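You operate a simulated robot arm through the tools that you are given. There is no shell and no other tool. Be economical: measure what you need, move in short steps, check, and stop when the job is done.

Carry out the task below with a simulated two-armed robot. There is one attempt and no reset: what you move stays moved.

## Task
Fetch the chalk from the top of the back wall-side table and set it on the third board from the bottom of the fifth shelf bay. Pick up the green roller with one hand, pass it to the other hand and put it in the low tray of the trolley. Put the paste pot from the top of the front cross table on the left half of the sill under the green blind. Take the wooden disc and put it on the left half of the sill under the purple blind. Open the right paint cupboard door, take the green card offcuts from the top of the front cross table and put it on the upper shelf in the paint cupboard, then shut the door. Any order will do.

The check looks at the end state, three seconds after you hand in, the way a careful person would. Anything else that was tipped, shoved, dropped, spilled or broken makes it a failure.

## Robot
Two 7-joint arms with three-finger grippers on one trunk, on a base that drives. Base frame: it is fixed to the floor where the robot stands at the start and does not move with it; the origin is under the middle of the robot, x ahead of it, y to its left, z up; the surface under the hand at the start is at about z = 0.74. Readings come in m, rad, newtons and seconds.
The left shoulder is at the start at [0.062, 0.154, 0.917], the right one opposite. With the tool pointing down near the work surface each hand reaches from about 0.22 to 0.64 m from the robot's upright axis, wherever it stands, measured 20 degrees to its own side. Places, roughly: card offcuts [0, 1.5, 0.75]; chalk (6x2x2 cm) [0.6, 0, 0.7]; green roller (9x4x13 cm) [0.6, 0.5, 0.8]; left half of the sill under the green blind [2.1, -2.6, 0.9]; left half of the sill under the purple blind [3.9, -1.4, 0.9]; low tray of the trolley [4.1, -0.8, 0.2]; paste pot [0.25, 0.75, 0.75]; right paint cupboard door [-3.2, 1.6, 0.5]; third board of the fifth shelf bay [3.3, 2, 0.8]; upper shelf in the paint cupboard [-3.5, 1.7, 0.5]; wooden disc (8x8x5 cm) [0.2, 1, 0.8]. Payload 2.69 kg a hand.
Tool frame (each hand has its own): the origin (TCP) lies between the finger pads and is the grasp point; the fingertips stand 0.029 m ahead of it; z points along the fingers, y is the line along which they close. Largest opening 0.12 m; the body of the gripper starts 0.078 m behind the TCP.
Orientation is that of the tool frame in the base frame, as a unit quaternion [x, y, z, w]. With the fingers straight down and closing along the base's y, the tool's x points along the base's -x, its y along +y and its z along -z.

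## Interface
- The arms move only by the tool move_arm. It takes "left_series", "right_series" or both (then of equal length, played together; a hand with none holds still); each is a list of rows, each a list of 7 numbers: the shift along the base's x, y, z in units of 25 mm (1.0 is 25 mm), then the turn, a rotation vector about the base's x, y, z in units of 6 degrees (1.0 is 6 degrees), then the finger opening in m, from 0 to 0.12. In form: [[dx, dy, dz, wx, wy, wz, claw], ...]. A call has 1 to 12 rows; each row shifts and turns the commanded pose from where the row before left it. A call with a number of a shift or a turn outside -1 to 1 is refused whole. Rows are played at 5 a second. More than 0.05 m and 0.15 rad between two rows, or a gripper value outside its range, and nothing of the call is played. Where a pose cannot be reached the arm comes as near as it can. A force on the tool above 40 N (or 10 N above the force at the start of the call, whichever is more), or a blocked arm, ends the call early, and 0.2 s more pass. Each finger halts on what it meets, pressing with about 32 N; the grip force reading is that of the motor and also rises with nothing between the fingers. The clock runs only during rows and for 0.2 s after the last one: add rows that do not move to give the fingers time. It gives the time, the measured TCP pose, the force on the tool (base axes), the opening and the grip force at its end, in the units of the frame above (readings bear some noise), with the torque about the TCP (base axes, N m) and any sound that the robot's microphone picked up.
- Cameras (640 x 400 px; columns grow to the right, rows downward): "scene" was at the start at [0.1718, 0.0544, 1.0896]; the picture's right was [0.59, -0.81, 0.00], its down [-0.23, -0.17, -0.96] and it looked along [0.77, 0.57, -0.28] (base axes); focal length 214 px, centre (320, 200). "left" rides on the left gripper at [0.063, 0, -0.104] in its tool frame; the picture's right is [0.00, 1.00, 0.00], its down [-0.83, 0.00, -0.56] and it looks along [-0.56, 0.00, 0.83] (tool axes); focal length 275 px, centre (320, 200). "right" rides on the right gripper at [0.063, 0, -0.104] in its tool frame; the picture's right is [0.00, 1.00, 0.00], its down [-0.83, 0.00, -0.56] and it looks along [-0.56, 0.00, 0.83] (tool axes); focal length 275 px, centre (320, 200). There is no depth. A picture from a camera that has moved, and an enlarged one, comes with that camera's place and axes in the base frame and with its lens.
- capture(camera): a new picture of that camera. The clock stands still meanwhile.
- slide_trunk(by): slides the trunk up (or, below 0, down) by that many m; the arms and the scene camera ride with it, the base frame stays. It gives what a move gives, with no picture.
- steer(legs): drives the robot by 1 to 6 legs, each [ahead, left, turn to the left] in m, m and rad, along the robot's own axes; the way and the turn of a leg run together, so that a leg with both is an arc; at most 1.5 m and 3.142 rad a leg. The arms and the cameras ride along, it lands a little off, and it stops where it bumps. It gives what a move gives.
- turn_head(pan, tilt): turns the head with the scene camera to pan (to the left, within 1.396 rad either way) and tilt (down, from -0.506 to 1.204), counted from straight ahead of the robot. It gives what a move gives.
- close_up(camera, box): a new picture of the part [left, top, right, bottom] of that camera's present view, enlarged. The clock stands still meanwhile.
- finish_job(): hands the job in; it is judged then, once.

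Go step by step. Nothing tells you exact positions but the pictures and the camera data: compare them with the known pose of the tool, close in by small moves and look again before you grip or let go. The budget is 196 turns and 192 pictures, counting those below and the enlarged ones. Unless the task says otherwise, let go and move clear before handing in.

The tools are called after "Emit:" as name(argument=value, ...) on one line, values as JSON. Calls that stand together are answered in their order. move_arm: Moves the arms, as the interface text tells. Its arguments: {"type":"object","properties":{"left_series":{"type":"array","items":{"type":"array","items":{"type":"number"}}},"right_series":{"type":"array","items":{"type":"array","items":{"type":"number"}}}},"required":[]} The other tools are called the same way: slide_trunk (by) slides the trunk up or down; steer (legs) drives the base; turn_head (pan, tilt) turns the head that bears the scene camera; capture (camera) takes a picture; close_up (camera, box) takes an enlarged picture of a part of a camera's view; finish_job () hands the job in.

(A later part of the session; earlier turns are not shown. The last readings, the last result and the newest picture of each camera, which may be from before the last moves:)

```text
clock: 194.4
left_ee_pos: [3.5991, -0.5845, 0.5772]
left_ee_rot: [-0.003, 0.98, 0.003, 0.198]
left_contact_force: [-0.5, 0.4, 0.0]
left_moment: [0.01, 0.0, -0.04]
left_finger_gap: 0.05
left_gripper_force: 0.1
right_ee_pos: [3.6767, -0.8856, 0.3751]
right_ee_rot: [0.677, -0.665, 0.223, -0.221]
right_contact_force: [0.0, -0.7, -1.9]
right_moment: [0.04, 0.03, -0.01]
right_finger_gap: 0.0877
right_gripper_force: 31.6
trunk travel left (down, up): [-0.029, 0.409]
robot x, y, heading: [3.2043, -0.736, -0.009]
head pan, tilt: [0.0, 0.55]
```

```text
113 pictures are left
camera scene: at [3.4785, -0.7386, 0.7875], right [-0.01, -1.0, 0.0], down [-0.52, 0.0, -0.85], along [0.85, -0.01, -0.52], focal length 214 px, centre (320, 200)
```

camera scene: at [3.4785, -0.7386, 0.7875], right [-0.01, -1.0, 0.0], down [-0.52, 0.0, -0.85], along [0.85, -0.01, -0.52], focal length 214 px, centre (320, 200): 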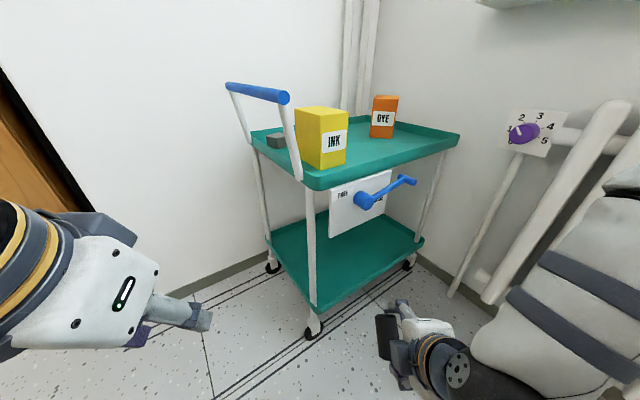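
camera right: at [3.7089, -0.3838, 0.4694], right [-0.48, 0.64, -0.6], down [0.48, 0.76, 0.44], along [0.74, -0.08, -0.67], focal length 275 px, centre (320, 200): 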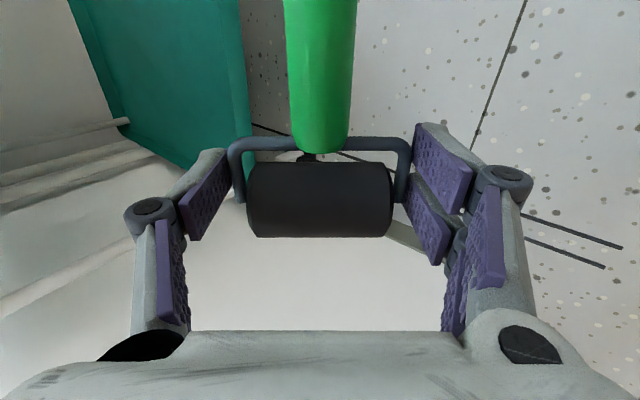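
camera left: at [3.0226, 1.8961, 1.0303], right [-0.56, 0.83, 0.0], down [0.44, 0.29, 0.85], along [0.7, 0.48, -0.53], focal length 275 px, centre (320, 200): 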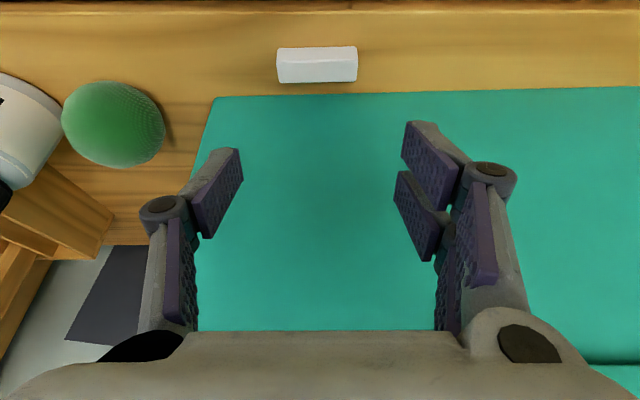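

The right side of the trolley carries a hanging panel, so I'll enter through the open front with a long diagonal reach, coming in along -45 degrees. First I'll go to a standoff there.

Emit:
steer(legs=[[0.0, 0.74, 0], [0, 0, -0.776]])

Emit:
move_arm(left_series=[[-0.7, 0.7, 0, 0, 0, 0, 0.05], [-0.7, 0.7, 0, 0, 0, 0, 0.05], [-0.7, 0.7, 0, 0, 0, 0, 0.05], [-0.7, 0.7, 0, 0, 0, 0, 0.05], [-0.3, 0.3, 0, 0, 0, 0, 0.05], [0, 0, 0, 0, 0, 0, 0.05]], right_series=[[0.7, 0.7, 0, 0, 0, 0, 0.02], [0.7, 0.7, 0, 0, 0, 0, 0.02], [0.7, 0.7, 0, 0, 0, 0, 0.02], [0.7, 0.7, 0, 0, 0, 0, 0.02], [0.7, 0.7, 0, 0, 0, 0, 0.02], [0.7, 0.7, 0, 0, 0, 0, 0.02]])

Emit:
turn_head(pan=0.0, tilt=0.5)

Emit:
capture(camera="scene")

```text
clock: 202.6
left_ee_pos: [3.5989, -0.163, 0.5773]
left_ee_rot: [0.368, 0.908, -0.072, 0.185]
left_contact_force: [0.3, 0.5, -0.3]
left_moment: [-0.02, -0.01, 0.0]
left_finger_gap: 0.05
left_gripper_force: 0.1
right_ee_pos: [3.4442, -0.4348, 0.3754]
right_ee_rot: [-0.376, 0.871, -0.292, 0.121]
right_contact_force: [0.4, -0.9, -2.5]
right_moment: [0.03, 0.02, -0.01]
right_finger_gap: 0.0878
right_gripper_force: 32.1
trunk travel left (down, up): [-0.029, 0.409]
robot x, y, heading: [3.2156, -0.002, -0.784]
head pan, tilt: [0.0, 0.55]
```

```text
clock: 203.9
left_ee_pos: [3.5367, -0.1367, 0.6243]
left_ee_rot: [0.368, 0.909, -0.07, 0.183]
left_contact_force: [-0.6, 0.3, 0.1]
left_moment: [0.06, -0.01, -0.01]
left_finger_gap: 0.0501
left_gripper_force: 0.1
left hand out of reach, approached as far as the arm can: row 1, 2, 3, 4, 5
right_ee_pos: [3.5479, -0.3293, 0.3749]
right_ee_rot: [-0.375, 0.872, -0.291, 0.119]
right_contact_force: [-0.3, -0.8, -2.3]
right_moment: [-0.01, 0.03, -0.04]
right_finger_gap: 0.0877
right_gripper_force: 31.8
trunk travel left (down, up): [-0.029, 0.409]
robot x, y, heading: [3.2155, 0.0005, -0.783]
head pan, tilt: [0.0, 0.55]
```

```text
clock: 204.6
left_ee_pos: [3.5353, -0.1358, 0.6253]
left_ee_rot: [0.368, 0.908, -0.071, 0.184]
left_contact_force: [-0.8, -0.6, -0.2]
left_moment: [-0.01, -0.04, -0.02]
left_finger_gap: 0.05
left_gripper_force: 0.1
right_ee_pos: [3.5489, -0.3301, 0.3759]
right_ee_rot: [-0.375, 0.872, -0.291, 0.12]
right_contact_force: [0.7, 0.8, -2.2]
right_moment: [-0.02, 0.03, -0.01]
right_finger_gap: 0.0876
right_gripper_force: 32.1
trunk travel left (down, up): [-0.029, 0.409]
robot x, y, heading: [3.2134, 0.0032, -0.783]
head pan, tilt: [0.0, 0.499]
```

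```text
112 pictures are left
camera scene: at [3.4056, -0.191, 0.792], right [-0.7, -0.71, 0.0], down [-0.34, 0.34, -0.88], along [0.62, -0.62, -0.48], focal length 214 px, centre (320, 200)
```

scene: 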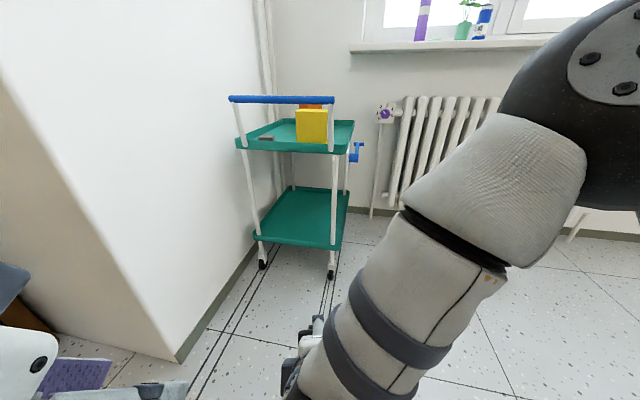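

Emit:
steer(legs=[[0.32, 0.0, 0]])

Emit:
capture(camera="scene")

Emit:
capture(camera="right")

```text
clock: 206.7
left_ee_pos: [3.762, -0.3609, 0.6247]
left_ee_rot: [0.368, 0.909, -0.071, 0.185]
left_contact_force: [-0.5, 0.1, 0.0]
left_moment: [0.01, 0.0, 0.01]
left_finger_gap: 0.0501
left_gripper_force: 0.1
right_ee_pos: [3.7749, -0.5543, 0.3759]
right_ee_rot: [-0.375, 0.872, -0.29, 0.12]
right_contact_force: [-1.1, 0.4, -3.2]
right_moment: [0.04, 0.02, 0.0]
right_finger_gap: 0.0876
right_gripper_force: 32.0
trunk travel left (down, up): [-0.029, 0.409]
robot x, y, heading: [3.4399, -0.2263, -0.786]
head pan, tilt: [0.0, 0.499]
```

```text
111 pictures are left
camera scene: at [3.6322, -0.4165, 0.7921], right [-0.71, -0.71, 0.0], down [-0.34, 0.34, -0.88], along [0.62, -0.62, -0.48], focal length 214 px, centre (320, 200)
```

scene: 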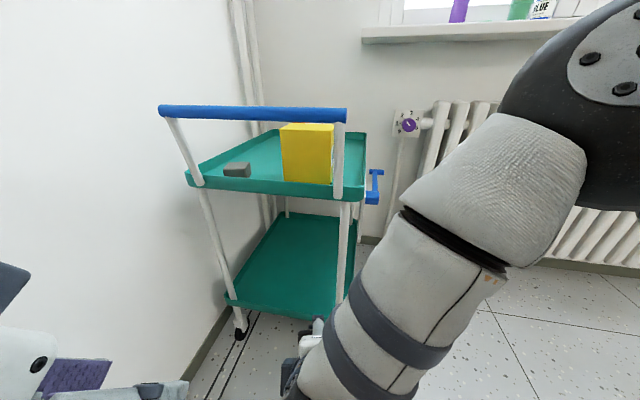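

```text
110 pictures are left
camera right: at [3.6855, -0.5579, 0.46], right [-0.59, 0.55, -0.6], down [0.33, 0.84, 0.44], along [0.74, 0.06, -0.67], focal length 275 px, centre (320, 200)
```

right: 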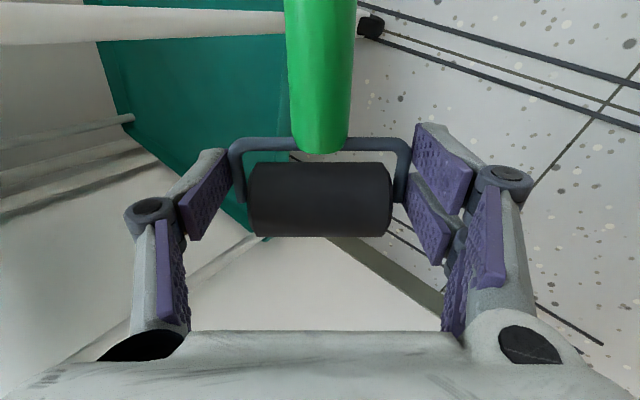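

The front right leg is only 7 cm right of the hand's line, so I need to shift the hand left by 10 cm. First I'll raise the left hand out of the way.

Emit:
move_arm(left_series=[[0, 0, 1, 0, 0, 0, 0.05], [0, 0, 1, 0, 0, 0, 0.05], [0, 0, 1, 0, 0, 0, 0.05], [0, 0, 1, 0, 0, 0, 0.05], [0, 0, 1, 0, 0, 0, 0.05], [0, 0, 1, 0, 0, 0, 0.05], [0, 0, 1, 0, 0, 0, 0.05], [0, 0, 1, 0, 0, 0, 0.05]])

Emit:
capture(camera="left")

```text
clock: 208.5
left_ee_pos: [3.7774, -0.3876, 0.7057]
left_ee_rot: [0.368, 0.908, -0.073, 0.184]
left_contact_force: [0.0, -0.4, -0.3]
left_moment: [0.0, -0.01, -0.02]
left_finger_gap: 0.05
left_gripper_force: 0.1
left hand out of reach, approached as far as the arm can: row 3, 4, 5, 6, 7, 8
right_ee_pos: [3.7755, -0.5548, 0.3735]
right_ee_rot: [-0.375, 0.872, -0.291, 0.12]
right_contact_force: [0.9, -0.5, -2.3]
right_moment: [0.02, 0.01, 0.0]
right_finger_gap: 0.0878
right_gripper_force: 32.0
trunk travel left (down, up): [-0.029, 0.409]
robot x, y, heading: [3.4393, -0.2251, -0.785]
head pan, tilt: [0.0, 0.499]
```

```text
109 pictures are left
camera left: at [3.7088, -0.3193, 0.7775], right [0.7, 0.71, 0.0], down [0.39, -0.39, 0.83], along [0.6, -0.58, -0.55], focal length 275 px, centre (320, 200)
```

left: 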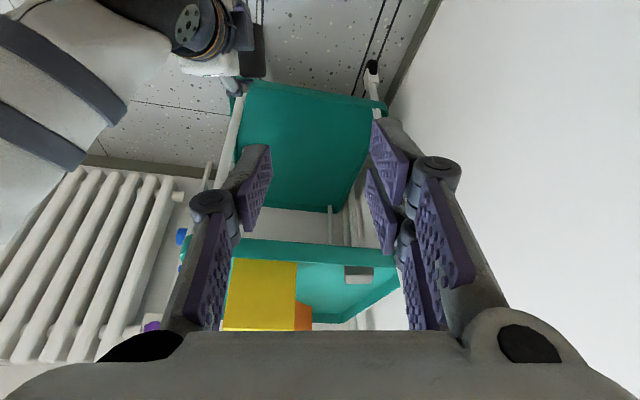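

Emit:
move_arm(left_series=[[0.7, 0.7, 0, 0, 0, 0, 0.05], [0.7, 0.7, 0, 0, 0, 0, 0.05], [0.7, 0.7, 0, 0, 0, 0, 0.05], [0.7, 0.7, 0, 0, 0, 0, 0.05]])

Emit:
move_arm(right_series=[[0.7, 0.7, 0, 0, 0, 0, 0.02], [0.7, 0.7, 0, 0, 0, 0, 0.02], [0.7, 0.7, 0, 0, 0, 0, 0.02], [0.7, 0.7, 0, 0, 0, 0, 0.02]])

Emit:
capture(camera="left")

Emit:
capture(camera="right")

```text
clock: 209.7
left_ee_pos: [3.8143, -0.3555, 0.6997]
left_ee_rot: [0.423, 0.882, -0.05, 0.2]
left_contact_force: [0.3, -0.9, 0.1]
left_moment: [0.03, 0.06, 0.01]
left_finger_gap: 0.0497
left_gripper_force: 0.0
left hand out of reach, approached as far as the arm can: row 2, 3, 4
right_ee_pos: [3.7574, -0.5691, 0.3768]
right_ee_rot: [-0.365, 0.876, -0.29, 0.126]
right_contact_force: [-0.3, -0.2, -2.6]
right_moment: [0.04, 0.0, -0.01]
right_finger_gap: 0.0875
right_gripper_force: 31.7
trunk travel left (down, up): [-0.029, 0.409]
robot x, y, heading: [3.4331, -0.2316, -0.792]
head pan, tilt: [0.0, 0.499]
stopped in row 4 (left hand): the arm was blocked; the commanded pose is now the measured one
```

```text
clock: 210.7
left_ee_pos: [3.8147, -0.3546, 0.6988]
left_ee_rot: [0.423, 0.883, -0.049, 0.196]
left_contact_force: [0.9, -0.2, -0.1]
left_moment: [0.0, 0.03, -0.05]
left_finger_gap: 0.0502
left_gripper_force: 0.1
right_ee_pos: [3.8296, -0.4976, 0.3776]
right_ee_rot: [-0.366, 0.876, -0.289, 0.127]
right_contact_force: [0.0, -0.2, -2.6]
right_moment: [0.0, 0.02, -0.01]
right_finger_gap: 0.0877
right_gripper_force: 31.8
trunk travel left (down, up): [-0.029, 0.409]
robot x, y, heading: [3.435, -0.2293, -0.792]
head pan, tilt: [0.0, 0.499]
```

```text
108 pictures are left
camera left: at [3.7492, -0.2827, 0.7697], right [0.77, 0.63, 0.08], down [0.3, -0.47, 0.83], along [0.57, -0.61, -0.55], focal length 275 px, centre (320, 200)
```

left: 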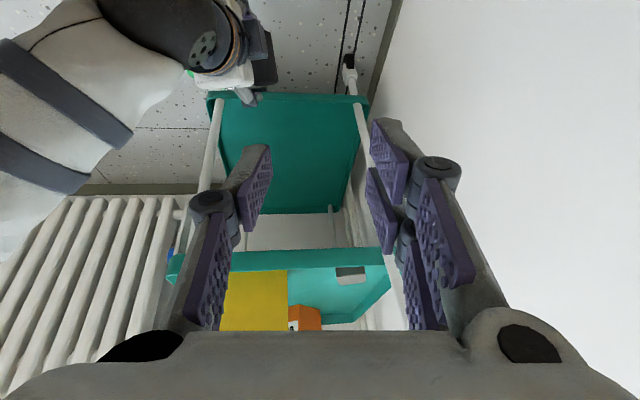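

```text
107 pictures are left
camera right: at [3.7384, -0.5001, 0.4618], right [-0.57, 0.56, -0.6], down [0.34, 0.83, 0.45], along [0.75, 0.05, -0.66], focal length 275 px, centre (320, 200)
```

right: 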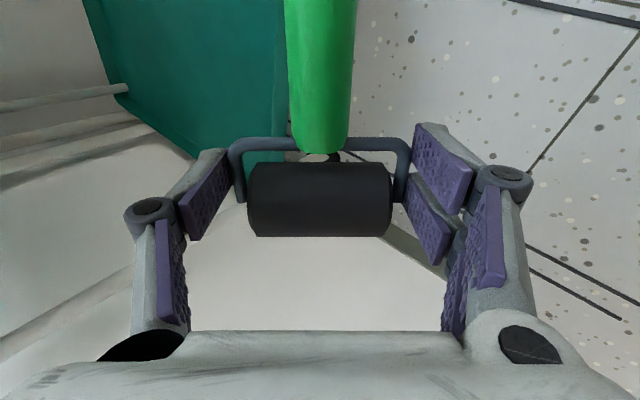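

Emit:
move_arm(right_series=[[0, 0, -1, -0.707, -0.707, 0, 0.02], [0, 0, -1, -0.707, -0.707, 0, 0.02], [0, 0, -0.9, 0, 0, 0, 0.02], [0.7, -0.7, 0, 0, 0, 0, 0.02], [0.7, -0.7, 0, 0, 0, 0, 0.02], [0.7, -0.7, 0, 0, 0, 0, 0.02], [0.7, -0.7, 0, 0, 0, 0, 0.02]])

Emit:
capture(camera="left")

Emit:
capture(camera="right")

Emit:
capture(camera="scene")

```text
clock: 212.3
left_ee_pos: [3.8152, -0.3544, 0.6985]
left_ee_rot: [0.422, 0.884, -0.048, 0.197]
left_contact_force: [0.2, 0.3, -0.1]
left_moment: [-0.01, 0.03, -0.02]
left_finger_gap: 0.0499
left_gripper_force: 0.1
right_ee_pos: [3.901, -0.5738, 0.3089]
right_ee_rot: [-0.344, 0.843, -0.381, 0.163]
right_contact_force: [-0.1, 0.5, -2.5]
right_moment: [0.03, 0.02, 0.03]
right_finger_gap: 0.0879
right_gripper_force: 32.1
trunk travel left (down, up): [-0.029, 0.409]
robot x, y, heading: [3.4329, -0.2296, -0.799]
head pan, tilt: [0.0, 0.499]
```

```text
106 pictures are left
camera left: at [3.7492, -0.2826, 0.7699], right [0.77, 0.64, 0.08], down [0.3, -0.47, 0.83], along [0.57, -0.62, -0.55], focal length 275 px, centre (320, 200)
```

left: 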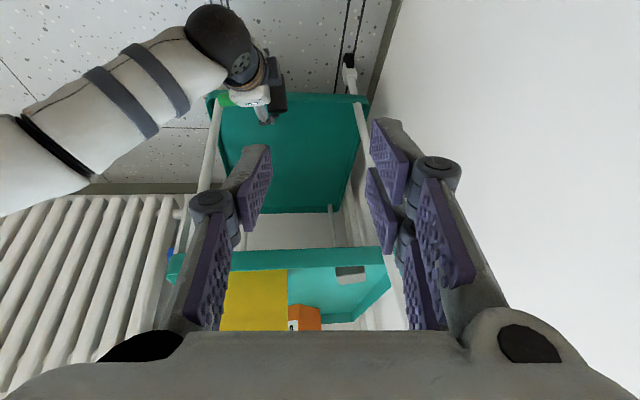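

```text
105 pictures are left
camera right: at [3.7986, -0.5636, 0.3776], right [-0.46, 0.47, -0.76], down [0.29, 0.88, 0.37], along [0.84, -0.05, -0.54], focal length 275 px, centre (320, 200)
```

right: 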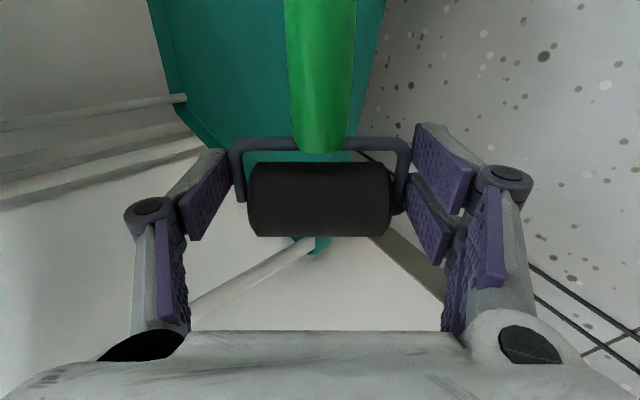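

```text
104 pictures are left
camera scene: at [3.6115, -0.4323, 0.793], right [-0.72, -0.7, -0.02], down [-0.32, 0.35, -0.88], along [0.62, -0.62, -0.48], focal length 214 px, centre (320, 200)
```

scene: 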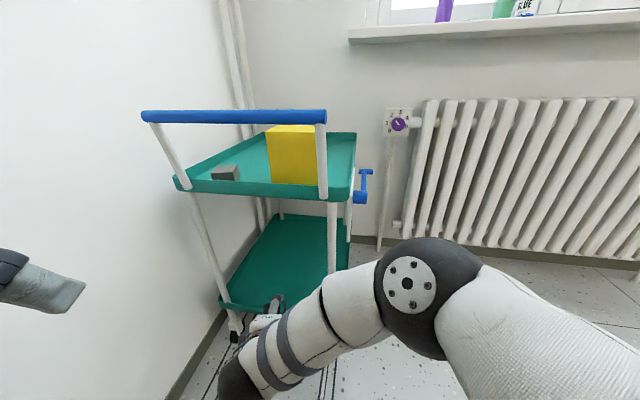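

Emit:
move_arm(right_series=[[0.8, 0.6, 0, 0, 0, 0, 0.02], [0.8, -0.3, 0, 0, 0, 0, 0.02], [0.9, -0.8, 0, 0, 0, 0, 0.02], [0.9, -0.8, 0, 0, 0, 0, 0.02]])

Emit:
capture(camera="scene")

Emit:
capture(camera="left")

```text
clock: 213.3
left_ee_pos: [3.8137, -0.3542, 0.6994]
left_ee_rot: [0.422, 0.884, -0.049, 0.196]
left_contact_force: [0.1, -0.6, 0.0]
left_moment: [0.0, -0.01, -0.01]
left_finger_gap: 0.0499
left_gripper_force: 0.1
right_ee_pos: [3.9814, -0.5989, 0.3095]
right_ee_rot: [-0.351, 0.84, -0.38, 0.165]
right_contact_force: [0.4, 0.1, -3.4]
right_moment: [0.0, -0.01, -0.03]
right_finger_gap: 0.0878
right_gripper_force: 31.7
right hand out of reach, approached as far as the arm can: row 4
trunk travel left (down, up): [-0.029, 0.409]
robot x, y, heading: [3.434, -0.2291, -0.797]
head pan, tilt: [0.0, 0.499]
```

```text
103 pictures are left
camera scene: at [3.6115, -0.4321, 0.793], right [-0.72, -0.7, -0.02], down [-0.32, 0.35, -0.88], along [0.62, -0.62, -0.47], focal length 214 px, centre (320, 200)
```

scene: 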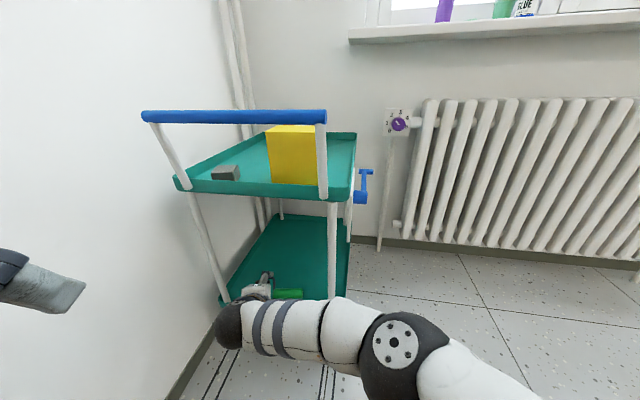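

```text
102 pictures are left
camera left: at [3.7491, -0.2824, 0.77], right [0.77, 0.64, 0.08], down [0.3, -0.47, 0.83], along [0.57, -0.62, -0.55], focal length 275 px, centre (320, 200)
```

left: 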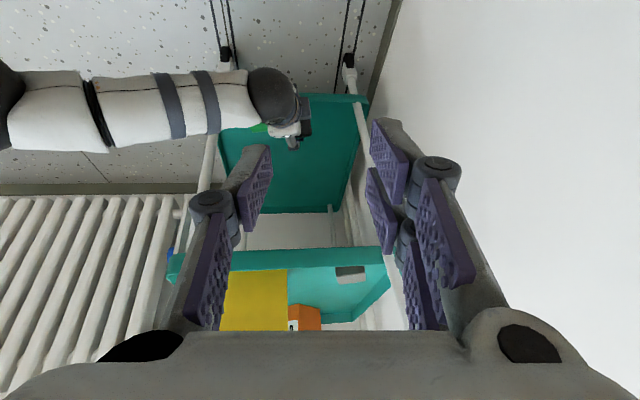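

The forearm runs about 16 cm in front of the leg, so there's room. I'll creep the base forward 8 cm to bring the roller over the tray.

Emit:
steer(legs=[[0.08, -0.02, 0]])

Emit:
capture(camera="scene")

Emit:
capture(camera="right")

```text
clock: 214.2
left_ee_pos: [3.8269, -0.3701, 0.7043]
left_ee_rot: [0.404, 0.889, -0.059, 0.206]
left_contact_force: [1.2, 0.0, 0.0]
left_moment: [0.02, -0.03, 0.01]
left_finger_gap: 0.05
left_gripper_force: 0.1
right_ee_pos: [3.9926, -0.6212, 0.3112]
right_ee_rot: [-0.358, 0.836, -0.382, 0.165]
right_contact_force: [-0.7, -0.2, -3.0]
right_moment: [0.07, 0.03, -0.03]
right_finger_gap: 0.0879
right_gripper_force: 31.9
trunk travel left (down, up): [-0.029, 0.409]
robot x, y, heading: [3.441, -0.2635, -0.786]
head pan, tilt: [0.0, 0.499]
stopped in leg 1: the robot was blocked; the commanded pose is now the measured one
```

```text
101 pictures are left
camera scene: at [3.6223, -0.4545, 0.7945], right [-0.7, -0.71, -0.01], down [-0.33, 0.34, -0.88], along [0.63, -0.62, -0.47], focal length 214 px, centre (320, 200)
```

scene: 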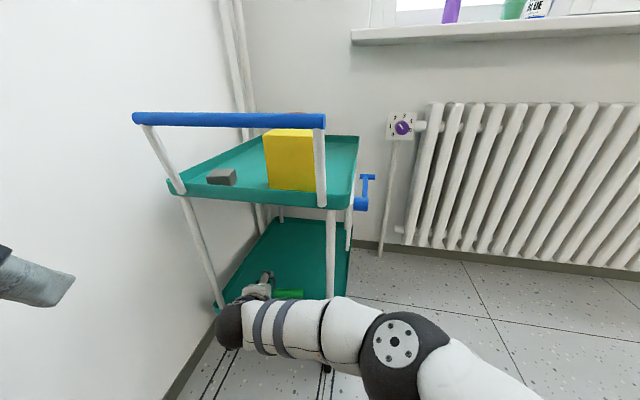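

```text
100 pictures are left
camera right: at [3.8904, -0.6131, 0.3792], right [-0.48, 0.45, -0.76], down [0.27, 0.89, 0.36], along [0.84, -0.03, -0.54], focal length 275 px, centre (320, 200)
```

right: 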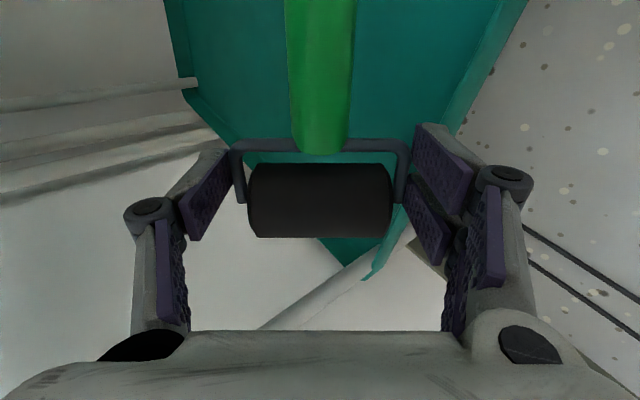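

The left elbow seems to rest against the pillar. I'll bring the left hand to the middle, over the right arm, then try again.

Emit:
move_arm(left_series=[[-0.47, -0.94, 0.2, 0, 0, 0, 0.05], [-0.47, -0.94, 0.2, 0, 0, 0, 0.05], [-0.47, -0.94, 0.2, 0, 0, 0, 0.05], [-0.47, -0.94, 0.2, 0, 0, 0, 0.05], [-0.47, -0.94, 0.2, 0, 0, 0, 0.05], [-0.47, -0.94, 0.2, 0, 0, 0, 0.05]])

Emit:
steer(legs=[[0.06, -0.01, 0]])

Emit:
capture(camera="scene")

Emit:
capture(camera="left")

```text
clock: 215.6
left_ee_pos: [3.7717, -0.5114, 0.7221]
left_ee_rot: [0.4, 0.893, -0.064, 0.196]
left_contact_force: [-0.5, 0.9, -0.9]
left_moment: [-0.03, -0.02, -0.04]
left_finger_gap: 0.05
left_gripper_force: 0.1
left hand out of reach, approached as far as the arm can: row 4
right_ee_pos: [3.9983, -0.6215, 0.3029]
right_ee_rot: [-0.361, 0.837, -0.38, 0.158]
right_contact_force: [0.7, 0.1, -1.7]
right_moment: [0.07, 0.05, -0.02]
right_finger_gap: 0.088
right_gripper_force: 32.1
trunk travel left (down, up): [-0.029, 0.409]
robot x, y, heading: [3.4443, -0.2626, -0.779]
head pan, tilt: [0.0, 0.499]
```

```text
clock: 216.6
left_ee_pos: [3.807, -0.5609, 0.7228]
left_ee_rot: [0.399, 0.893, -0.066, 0.196]
left_contact_force: [-0.6, 0.1, 1.0]
left_moment: [0.0, -0.01, 0.0]
left_finger_gap: 0.0502
left_gripper_force: 0.1
right_ee_pos: [4.0339, -0.6692, 0.3028]
right_ee_rot: [-0.362, 0.836, -0.38, 0.159]
right_contact_force: [-0.6, -0.2, -2.5]
right_moment: [0.01, 0.03, 0.02]
right_finger_gap: 0.0878
right_gripper_force: 32.2
trunk travel left (down, up): [-0.029, 0.409]
robot x, y, heading: [3.4777, -0.3091, -0.782]
head pan, tilt: [0.0, 0.499]
```

```text
99 pictures are left
camera scene: at [3.6358, -0.5245, 0.7946], right [-0.95, -0.32, 0.0], down [-0.14, 0.43, -0.89], along [0.28, -0.84, -0.45], focal length 214 px, centre (320, 200)
```

scene: 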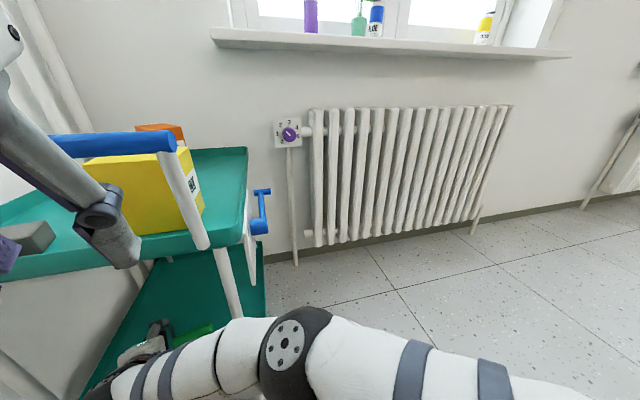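

```text
98 pictures are left
camera left: at [3.7406, -0.4886, 0.7931], right [0.74, 0.67, 0.04], down [0.33, -0.42, 0.84], along [0.58, -0.61, -0.54], focal length 275 px, centre (320, 200)
```

left: 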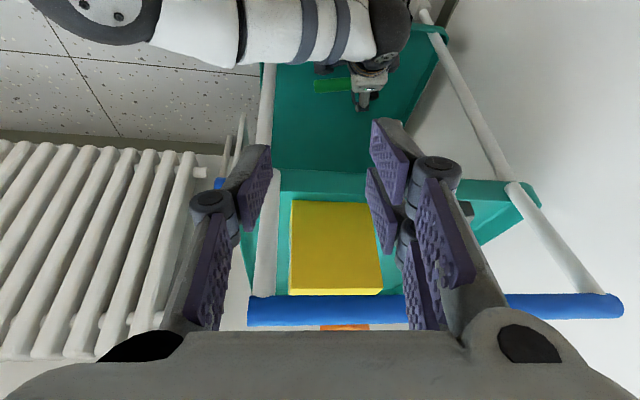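

The roller is now over the tray. I'll go a touch deeper and lower carefully.

Emit:
move_arm(right_series=[[0.55, -0.8, 0, 0, 0, 0, 0.02], [0.3, -0.4, -0.3, 0, 0, 0, 0.02], [0, 0, -0.5, 0, 0, 0, 0.02], [0, 0, -0.5, 0, 0, 0, 0.02]])

Emit:
capture(camera="left")

Emit:
capture(camera="right")

```text
clock: 217.6
left_ee_pos: [3.8099, -0.5595, 0.7234]
left_ee_rot: [0.397, 0.895, -0.067, 0.195]
left_contact_force: [0.8, 0.1, 0.8]
left_moment: [-0.01, 0.0, -0.01]
left_finger_gap: 0.05
left_gripper_force: 0.0
right_ee_pos: [4.0301, -0.7007, 0.2777]
right_ee_rot: [-0.36, 0.837, -0.381, 0.16]
right_contact_force: [-0.2, 0.2, -2.8]
right_moment: [0.0, 0.04, 0.0]
right_finger_gap: 0.0878
right_gripper_force: 31.8
right hand out of reach, approached as far as the arm can: row 1, 2, 4
trunk travel left (down, up): [-0.029, 0.409]
robot x, y, heading: [3.4793, -0.311, -0.78]
head pan, tilt: [0.0, 0.499]
```

```text
97 pictures are left
camera left: at [3.7424, -0.4886, 0.7937], right [0.74, 0.67, 0.04], down [0.34, -0.42, 0.84], along [0.58, -0.61, -0.54], focal length 275 px, centre (320, 200)
```

left: 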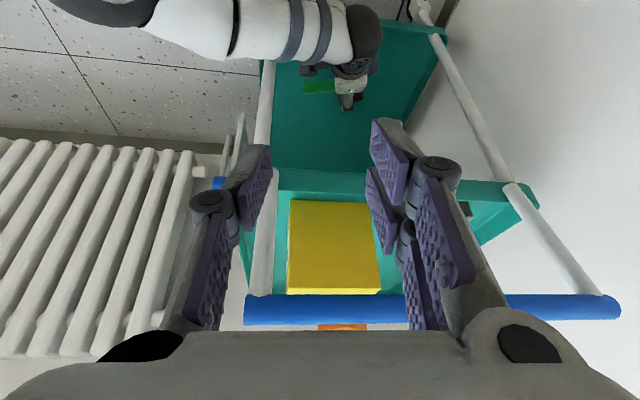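

```text
96 pictures are left
camera right: at [3.9301, -0.6934, 0.347], right [-0.48, 0.45, -0.75], down [0.27, 0.89, 0.36], along [0.83, -0.03, -0.55], focal length 275 px, centre (320, 200)
```

right: 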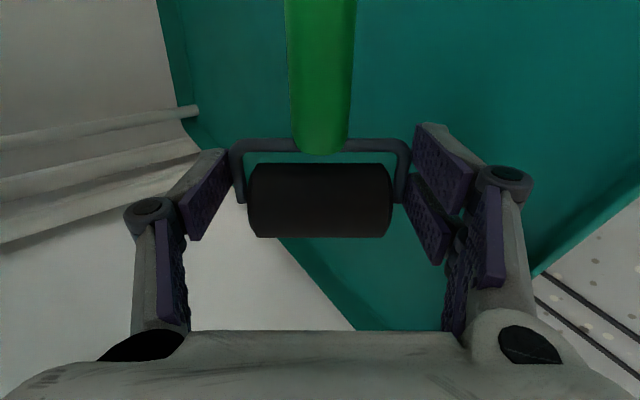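

Emit:
move_arm(right_series=[[-0.1, 0.1, -0.5, 0, 0, 0, 0.02], [-0.1, 0.1, -0.5, 0, 0, 0, 0.02], [0, 0, -0.4, 0, 0, 0, 0.02]])

Emit:
capture(camera="left")

```text
clock: 218.4
left_ee_pos: [3.8098, -0.5604, 0.7239]
left_ee_rot: [0.398, 0.894, -0.068, 0.194]
left_contact_force: [0.8, -0.4, -0.3]
left_moment: [-0.01, 0.02, 0.01]
left_finger_gap: 0.05
left_gripper_force: 0.1
right_ee_pos: [4.0196, -0.6963, 0.2445]
right_ee_rot: [-0.361, 0.837, -0.38, 0.16]
right_contact_force: [-0.7, 0.3, -1.9]
right_moment: [0.0, 0.03, -0.01]
right_finger_gap: 0.0878
right_gripper_force: 31.5
right hand out of reach, approached as far as the arm can: row 2, 3
trunk travel left (down, up): [-0.029, 0.409]
robot x, y, heading: [3.4779, -0.309, -0.777]
head pan, tilt: [0.0, 0.499]
```

```text
95 pictures are left
camera left: at [3.7425, -0.4884, 0.7938], right [0.74, 0.67, 0.04], down [0.34, -0.42, 0.84], along [0.58, -0.61, -0.54], focal length 275 px, centre (320, 200)
```

left: 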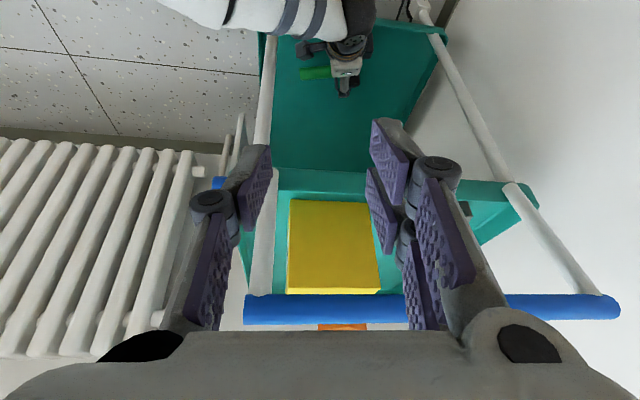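

Emit:
move_arm(right_series=[[0, 0, -0.5, 0, 0, 0, 0.02], [0, 0, -0.5, 0, 0, 0, 0.02], [0, 0, -0.5, 0, 0, 0, 0.02]])

Emit:
close_up(camera="left", box=[240, 0, 460, 140])

Emit:
capture(camera="right")

```text
clock: 219.1
left_ee_pos: [3.8095, -0.5578, 0.7238]
left_ee_rot: [0.394, 0.896, -0.068, 0.194]
left_contact_force: [-0.6, -0.2, 0.3]
left_moment: [0.0, -0.02, -0.03]
left_finger_gap: 0.0502
left_gripper_force: 0.0
right_ee_pos: [4.0151, -0.6971, 0.2293]
right_ee_rot: [-0.361, 0.833, -0.386, 0.164]
right_contact_force: [-11.0, 4.6, 25.0]
right_moment: [0.78, 0.88, 0.11]
right_finger_gap: 0.0881
right_gripper_force: 31.4
right hand out of reach, approached as far as the arm can: row 1, 2, 3
trunk travel left (down, up): [-0.029, 0.409]
robot x, y, heading: [3.4794, -0.3075, -0.78]
head pan, tilt: [0.0, 0.499]
stopped in row 3 (right hand): the force on the tool passed its limit at 52 N (the readings are from after the stop); the commanded pose is now the measured one
```

```text
2.86 times, centred on (350, 70) of left
camera zoom: at [3.7424, -0.4872, 0.7948], right [0.73, 0.68, 0.03], down [0.34, -0.42, 0.84], along [0.58, -0.61, -0.54], focal length 786 px, centre (234, 571)
```

zoom: 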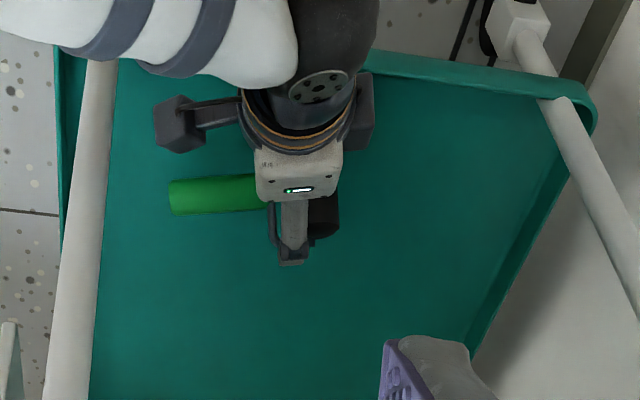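

```text
93 pictures are left
camera right: at [3.9124, -0.689, 0.2988], right [-0.48, 0.44, -0.76], down [0.26, 0.9, 0.35], along [0.84, -0.03, -0.54], focal length 275 px, centre (320, 200)
```

right: 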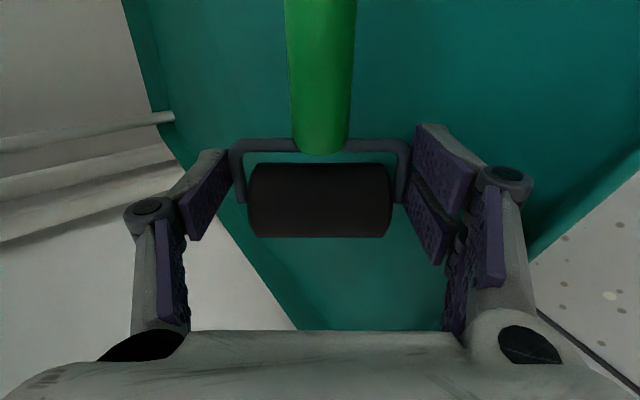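

The hand touched down in the tray and the roller is well inside. I'll release and back out along the tool axis.

Emit:
move_arm(right_series=[[0, 0, 0.15, 0, 0, 0, 0.09], [0, 0, 0, 0, 0, 0, 0.11], [0, 0, 0, 0, 0, 0, 0.12], [0, 0, 0, 0, 0, 0, 0.12], [-0.4, 0.4, 0.55, 0, 0, 0, 0.12], [-0.4, 0.4, 0.55, 0, 0, 0, 0.12], [-0.4, 0.4, 0.55, 0, 0, 0, 0.12], [-0.4, 0.4, 0.55, 0, 0, 0, 0.12]])

Emit:
capture(camera="right")

Emit:
capture(camera="left")

```text
clock: 220.9
left_ee_pos: [3.8116, -0.5591, 0.7249]
left_ee_rot: [0.393, 0.896, -0.067, 0.194]
left_contact_force: [-0.2, -0.3, 0.5]
left_moment: [0.02, -0.02, 0.01]
left_finger_gap: 0.0502
left_gripper_force: 0.0
right_ee_pos: [3.9725, -0.6564, 0.2849]
right_ee_rot: [-0.361, 0.835, -0.383, 0.163]
right_contact_force: [-0.1, 0.4, -0.6]
right_moment: [-0.02, -0.05, 0.01]
right_finger_gap: 0.1198
right_gripper_force: 0.1
trunk travel left (down, up): [-0.029, 0.409]
robot x, y, heading: [3.4755, -0.3081, -0.786]
head pan, tilt: [0.0, 0.499]
```

```text
92 pictures are left
camera right: at [3.8714, -0.6486, 0.3548], right [-0.48, 0.44, -0.76], down [0.26, 0.9, 0.36], along [0.84, -0.03, -0.55], focal length 275 px, centre (320, 200)
```

right: 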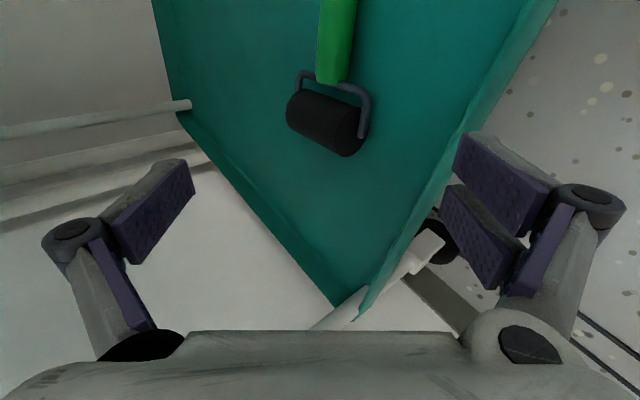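

```text
91 pictures are left
camera left: at [3.7438, -0.4878, 0.7945], right [0.73, 0.68, 0.03], down [0.35, -0.41, 0.84], along [0.58, -0.61, -0.54], focal length 275 px, centre (320, 200)
```

left: 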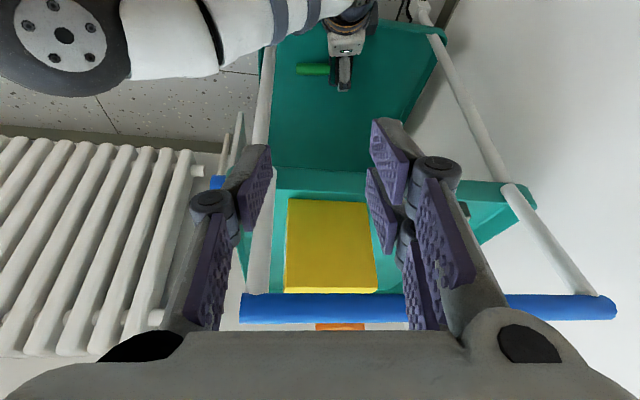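

The roller lies in the low tray. I'll raise the hand slightly and back the base straight out.

Emit:
move_arm(right_series=[[-0.3, 0.3, 0.8, 0, 0, 0, 0.1], [-0.4, 0.4, 0.6, 0, 0, 0, 0.1]])

Emit:
steer(legs=[[-0.5, 0.0, 0]])

Emit:
turn_head(pan=0.0, tilt=0.4)

Emit:
capture(camera="scene")

```text
clock: 221.5
left_ee_pos: [3.8113, -0.559, 0.7235]
left_ee_rot: [0.393, 0.896, -0.068, 0.194]
left_contact_force: [0.3, -0.2, 0.5]
left_moment: [0.04, 0.0, -0.02]
left_finger_gap: 0.05
left_gripper_force: 0.1
right_ee_pos: [3.9556, -0.64, 0.3227]
right_ee_rot: [-0.362, 0.834, -0.385, 0.162]
right_contact_force: [0.4, -0.6, -0.1]
right_moment: [-0.04, 0.0, -0.05]
right_finger_gap: 0.0996
right_gripper_force: 0.1
trunk travel left (down, up): [-0.029, 0.409]
robot x, y, heading: [3.4785, -0.3071, -0.777]
head pan, tilt: [0.0, 0.499]
```

```text
clock: 224.4
left_ee_pos: [3.4552, -0.2057, 0.7248]
left_ee_rot: [0.393, 0.896, -0.068, 0.194]
left_contact_force: [0.4, 0.0, -0.6]
left_moment: [-0.01, 0.06, 0.0]
left_finger_gap: 0.0502
left_gripper_force: 0.0
right_ee_pos: [3.6019, -0.2836, 0.3219]
right_ee_rot: [-0.362, 0.834, -0.384, 0.163]
right_contact_force: [1.1, 1.0, 0.0]
right_moment: [-0.02, 0.0, 0.02]
right_finger_gap: 0.1
right_gripper_force: 0.1
trunk travel left (down, up): [-0.029, 0.409]
robot x, y, heading: [3.1218, 0.0392, -0.783]
head pan, tilt: [0.0, 0.499]
```

```text
clock: 225.1
left_ee_pos: [3.4567, -0.2062, 0.7257]
left_ee_rot: [0.391, 0.897, -0.07, 0.193]
left_contact_force: [0.1, -0.1, -0.9]
left_moment: [0.02, 0.0, 0.01]
left_finger_gap: 0.0502
left_gripper_force: 0.0
right_ee_pos: [3.6011, -0.2852, 0.3209]
right_ee_rot: [-0.363, 0.833, -0.384, 0.163]
right_contact_force: [-0.2, 0.7, -0.5]
right_moment: [-0.02, 0.01, 0.0]
right_finger_gap: 0.0999
right_gripper_force: 0.2
trunk travel left (down, up): [-0.029, 0.409]
robot x, y, heading: [3.1214, 0.0434, -0.779]
head pan, tilt: [0.0, 0.4]
```

```text
90 pictures are left
camera scene: at [3.285, -0.1693, 0.7935], right [-0.93, -0.37, 0.0], down [-0.17, 0.43, -0.89], along [0.33, -0.82, -0.47], focal length 214 px, centre (320, 200)
```

scene: 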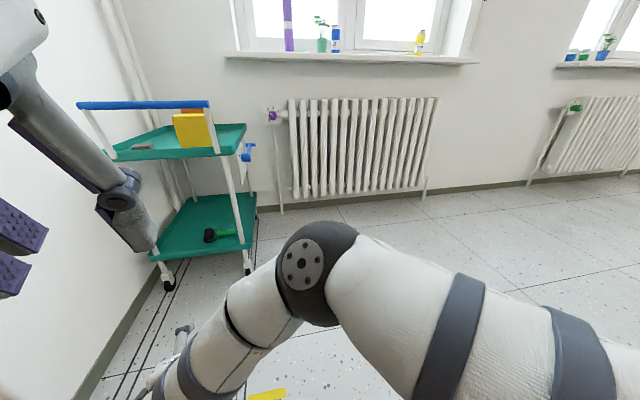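

The roller rests in the tray. I'll raise the trunk and bring both hands back to neutral, then return for the paste pot and the disc.

Emit:
slide_trunk(by=0.36)

Emit:
move_arm(left_series=[[0.47, 0.47, 0, 0.703, 0.711, 0, 0.08], [0.47, 0.47, 0, 0.703, 0.711, 0, 0.08], [0.47, 0.47, 0, 0.703, 0.711, 0, 0.08], [0.47, 0.47, 0, 0.65, 0.65, 0, 0.08], [0.47, 0.47, 0, 0, 0, 0, 0.08], [0.47, 0.47, 0, 0, 0, 0, 0.08], [0.47, 0.47, 0, 0, 0, 0, 0.08], [0.47, 0.47, 0, 0, 0, 0, 0.08], [0.47, 0.47, 0, 0, 0, 0, 0.08], [0.47, 0.47, 0, 0, 0, 0, 0.08], [0.47, 0.47, 0, 0, 0, 0, 0.08], [0.47, 0.47, 0, 0, 0, 0, 0.08]], right_series=[[-0.7, -0.71, 0.5, 0.535, 0.006, -0.837, 0.08], [-0.7, -0.71, 0.5, 0.535, 0.006, -0.837, 0.08], [-0.7, -0.71, 0.5, 0.535, 0.006, -0.837, 0.08], [-0.7, -0.71, 0.5, 0.535, 0.006, -0.837, 0.08], [-0.7, -0.71, 0.5, 0.535, 0.006, -0.837, 0.08], [-0.7, -0.71, 0.5, 0.535, 0.006, -0.837, 0.08], [-0.7, -0.71, 0.5, 0.535, 0.006, -0.837, 0.08], [-0.7, -0.71, 0.5, 0.535, 0.006, -0.837, 0.08], [-0.7, -0.71, 0.5, 0.535, 0.006, -0.837, 0.08], [-0.7, -0.71, 0.5, 0.535, 0.006, -0.837, 0.08], [-0.7, -0.71, 0.5, 0.535, 0.006, -0.837, 0.08], [-0.7, -0.71, 0.5, 0.535, 0.006, -0.837, 0.08]])

Emit:
move_arm(right_series=[[0, 0, 0.7, 0.535, 0.006, -0.837, 0.08], [0, 0, 0.7, 0.535, 0.006, -0.837, 0.08], [0, 0, 0.7, 0.535, 0.006, -0.837, 0.08], [0, 0, 0.7, 0.535, 0.006, -0.837, 0.08], [0, 0, 0.7, 0.535, 0.006, -0.837, 0.08]])

Emit:
turn_head(pan=0.0, tilt=0.35)

Emit:
capture(camera="scene")

```text
clock: 228.6
left_ee_pos: [3.456, -0.2059, 1.0844]
left_ee_rot: [0.393, 0.896, -0.068, 0.194]
left_contact_force: [0.3, 0.6, -0.1]
left_moment: [0.02, 0.01, 0.02]
left_finger_gap: 0.0501
left_gripper_force: 0.1
right_ee_pos: [3.6029, -0.2854, 0.6794]
right_ee_rot: [-0.363, 0.833, -0.383, 0.163]
right_contact_force: [0.0, 0.0, -0.1]
right_moment: [0.02, -0.02, -0.04]
right_finger_gap: 0.1002
right_gripper_force: 0.1
trunk travel left (down, up): [-0.389, 0.049]
robot x, y, heading: [3.1239, 0.0435, -0.783]
head pan, tilt: [0.0, 0.4]
```

```text
clock: 231.2
left_ee_pos: [3.5964, -0.0631, 1.0843]
left_ee_rot: [0.402, 0.916, 0.005, 0.004]
left_contact_force: [0.0, 0.0, 0.3]
left_moment: [0.02, 0.02, -0.03]
left_finger_gap: 0.0797
left_gripper_force: 0.0
right_ee_pos: [3.3926, -0.5, 0.8328]
right_ee_rot: [0.166, 0.976, -0.128, 0.054]
right_contact_force: [-0.1, -0.2, 0.7]
right_moment: [0.03, -0.02, -0.02]
right_finger_gap: 0.08
right_gripper_force: 0.1
trunk travel left (down, up): [-0.389, 0.049]
robot x, y, heading: [3.1219, 0.0447, -0.785]
head pan, tilt: [0.0, 0.4]
```

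```text
clock: 232.4
left_ee_pos: [3.597, -0.0633, 1.0842]
left_ee_rot: [0.403, 0.915, 0.005, 0.004]
left_contact_force: [0.0, -0.1, 0.2]
left_moment: [0.02, 0.0, 0.02]
left_finger_gap: 0.0802
left_gripper_force: 0.0
right_ee_pos: [3.3916, -0.5, 0.9187]
right_ee_rot: [0.38, 0.925, 0.0, -0.001]
right_contact_force: [-0.4, 0.1, 0.8]
right_moment: [0.0, 0.0, -0.03]
right_finger_gap: 0.0799
right_gripper_force: 0.0
trunk travel left (down, up): [-0.389, 0.049]
robot x, y, heading: [3.1228, 0.0451, -0.779]
head pan, tilt: [0.0, 0.4]
```

```text
clock: 233.0
left_ee_pos: [3.5973, -0.0631, 1.0846]
left_ee_rot: [0.403, 0.915, 0.006, 0.004]
left_contact_force: [-0.1, -0.4, -0.1]
left_moment: [0.0, -0.01, 0.01]
left_finger_gap: 0.0802
left_gripper_force: 0.1
right_ee_pos: [3.3916, -0.5, 0.9184]
right_ee_rot: [0.379, 0.925, 0.0, 0.0]
right_contact_force: [0.6, -0.3, 0.6]
right_moment: [-0.01, 0.02, 0.01]
right_finger_gap: 0.0801
right_gripper_force: 0.2
trunk travel left (down, up): [-0.389, 0.049]
robot x, y, heading: [3.122, 0.0422, -0.778]
head pan, tilt: [0.0, 0.351]
```

```text
89 pictures are left
camera scene: at [3.228, -0.0619, 1.1954], right [-0.7, -0.71, 0.0], down [-0.24, 0.24, -0.94], along [0.67, -0.66, -0.34], focal length 214 px, centre (320, 200)
```

scene: 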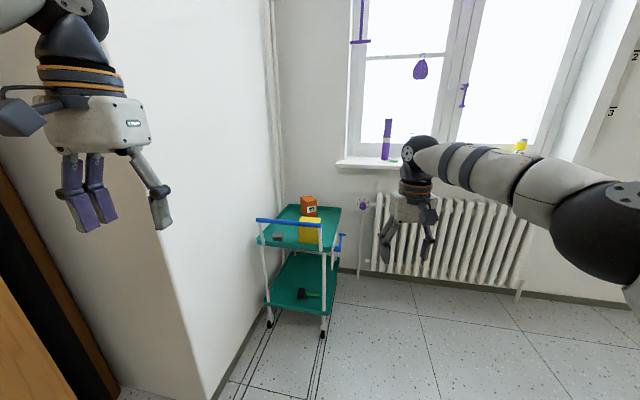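

Next I'll do the cupboard job, since it's the nearest to the way back. I'll drive back along the shelf aisle.

Emit:
steer(legs=[[-0.5, 0, 0], [0, 0, 2.94], [1.3, 0, 0], [1.3, 0, 0]])

Emit:
turn_head(pan=0.4, tilt=0.35)

Emit:
capture(camera="scene")

```text
clock: 255.2
left_ee_pos: [0.8598, 2.7412, 1.0839]
left_ee_rot: [0.872, -0.489, -0.004, 0.005]
left_contact_force: [-0.5, -0.2, -0.3]
left_moment: [0.01, -0.02, -0.01]
left_finger_gap: 0.08
left_gripper_force: 0.0
right_ee_pos: [1.1457, 3.1291, 0.919]
right_ee_rot: [0.884, -0.467, 0.001, -0.001]
right_contact_force: [0.0, -0.6, 0.2]
right_moment: [-0.01, 0.01, 0.03]
right_finger_gap: 0.08
right_gripper_force: 0.1
trunk travel left (down, up): [-0.389, 0.049]
robot x, y, heading: [1.3056, 2.5424, 2.169]
head pan, tilt: [0.0, 0.351]
```

```text
clock: 256.0
left_ee_pos: [0.8598, 2.7412, 1.085]
left_ee_rot: [0.873, -0.488, -0.004, 0.005]
left_contact_force: [-0.2, -0.2, -0.4]
left_moment: [-0.04, 0.03, 0.0]
left_finger_gap: 0.0801
left_gripper_force: 0.1
right_ee_pos: [1.1463, 3.1303, 0.919]
right_ee_rot: [0.885, -0.466, 0.0, -0.001]
right_contact_force: [0.5, 0.5, -0.9]
right_moment: [-0.02, -0.02, 0.0]
right_finger_gap: 0.0803
right_gripper_force: 0.1
trunk travel left (down, up): [-0.389, 0.049]
robot x, y, heading: [1.3059, 2.5481, 2.173]
head pan, tilt: [0.4, 0.351]
```

```text
88 pictures are left
camera scene: at [1.1967, 2.6407, 1.1954], right [0.54, 0.84, 0.0], down [0.29, -0.19, -0.94], along [-0.79, 0.51, -0.34], focal length 214 px, centre (320, 200)
```

scene: 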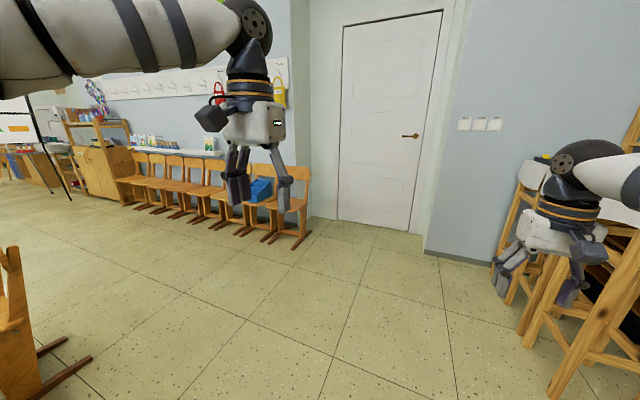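

The way is clear. I'll drive round the chair end of the cross table and look at the card offcuts.

Emit:
steer(legs=[[0.85, 0.05, 0], [0, 0, 1.55], [1.3, 0, 0], [1.15, 0, 0]])

Emit:
turn_head(pan=1.39, tilt=0.5)

Emit:
capture(camera="scene")

Emit:
turn_head(pan=-0.3, tilt=0.4)

Emit:
capture(camera="scene")

```text
clock: 275.9
left_ee_pos: [-1.4447, 1.4003, 1.0836]
left_ee_rot: [0.963, 0.269, 0.0, 0.008]
left_contact_force: [0.0, 0.2, 0.6]
left_moment: [0.0, 0.0, 0.01]
left_finger_gap: 0.0802
left_gripper_force: 0.1
right_ee_pos: [-1.8309, 1.6882, 0.9174]
right_ee_rot: [0.956, 0.293, 0.001, -0.001]
right_contact_force: [1.0, 0.8, 0.4]
right_moment: [-0.03, -0.03, 0.0]
right_finger_gap: 0.0803
right_gripper_force: 0.1
trunk travel left (down, up): [-0.389, 0.049]
robot x, y, heading: [-1.2481, 1.8452, -2.543]
head pan, tilt: [0.4, 0.351]
```

```text
clock: 277.2
left_ee_pos: [-1.4433, 1.4008, 1.0858]
left_ee_rot: [0.963, 0.269, 0.001, 0.007]
left_contact_force: [-1.0, -0.2, -0.2]
left_moment: [0.0, -0.01, -0.02]
left_finger_gap: 0.0804
left_gripper_force: 0.0
right_ee_pos: [-1.8298, 1.6885, 0.9172]
right_ee_rot: [0.956, 0.293, 0.0, -0.001]
right_contact_force: [0.4, 0.2, 0.6]
right_moment: [0.04, 0.01, 0.0]
right_finger_gap: 0.0802
right_gripper_force: 0.0
trunk travel left (down, up): [-0.389, 0.049]
robot x, y, heading: [-1.2444, 1.8443, -2.55]
head pan, tilt: [1.389, 0.499]
```

```text
87 pictures are left
camera scene: at [-1.2544, 1.7309, 1.1817], right [-0.92, -0.4, 0.0], down [-0.19, 0.44, -0.88], along [0.35, -0.81, -0.48], focal length 214 px, centre (320, 200)
```

scene: 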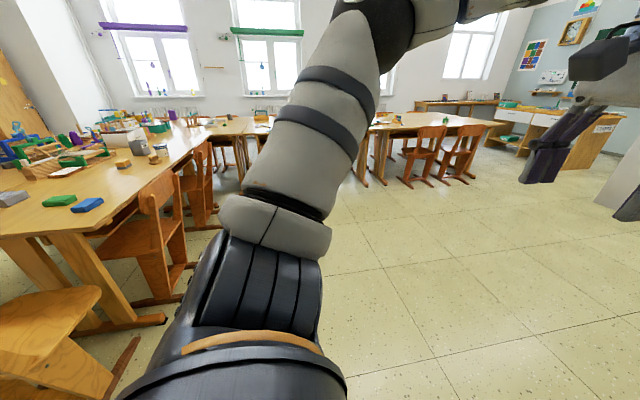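

```text
clock: 278.9
left_ee_pos: [-1.4438, 1.4012, 1.0851]
left_ee_rot: [0.963, 0.269, 0.001, 0.007]
left_contact_force: [0.7, -0.6, 0.3]
left_moment: [-0.02, 0.01, 0.02]
left_finger_gap: 0.08
left_gripper_force: 0.1
right_ee_pos: [-1.831, 1.6888, 0.92]
right_ee_rot: [0.956, 0.293, 0.0, -0.001]
right_contact_force: [0.5, 0.1, -0.3]
right_moment: [0.02, -0.01, -0.01]
right_finger_gap: 0.0801
right_gripper_force: 0.1
trunk travel left (down, up): [-0.389, 0.049]
robot x, y, heading: [-1.2439, 1.8415, -2.548]
head pan, tilt: [-0.3, 0.4]
```

```text
86 pictures are left
camera scene: at [-1.3794, 1.7875, 1.1908], right [-0.29, 0.96, 0.0], down [0.37, 0.11, -0.92], along [-0.88, -0.27, -0.39], focal length 214 px, centre (320, 200)
```

scene: 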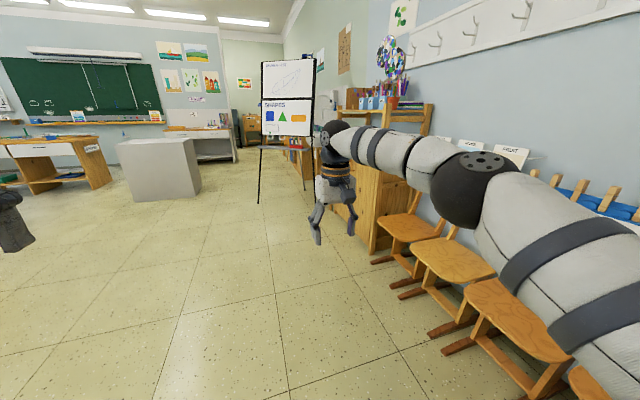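

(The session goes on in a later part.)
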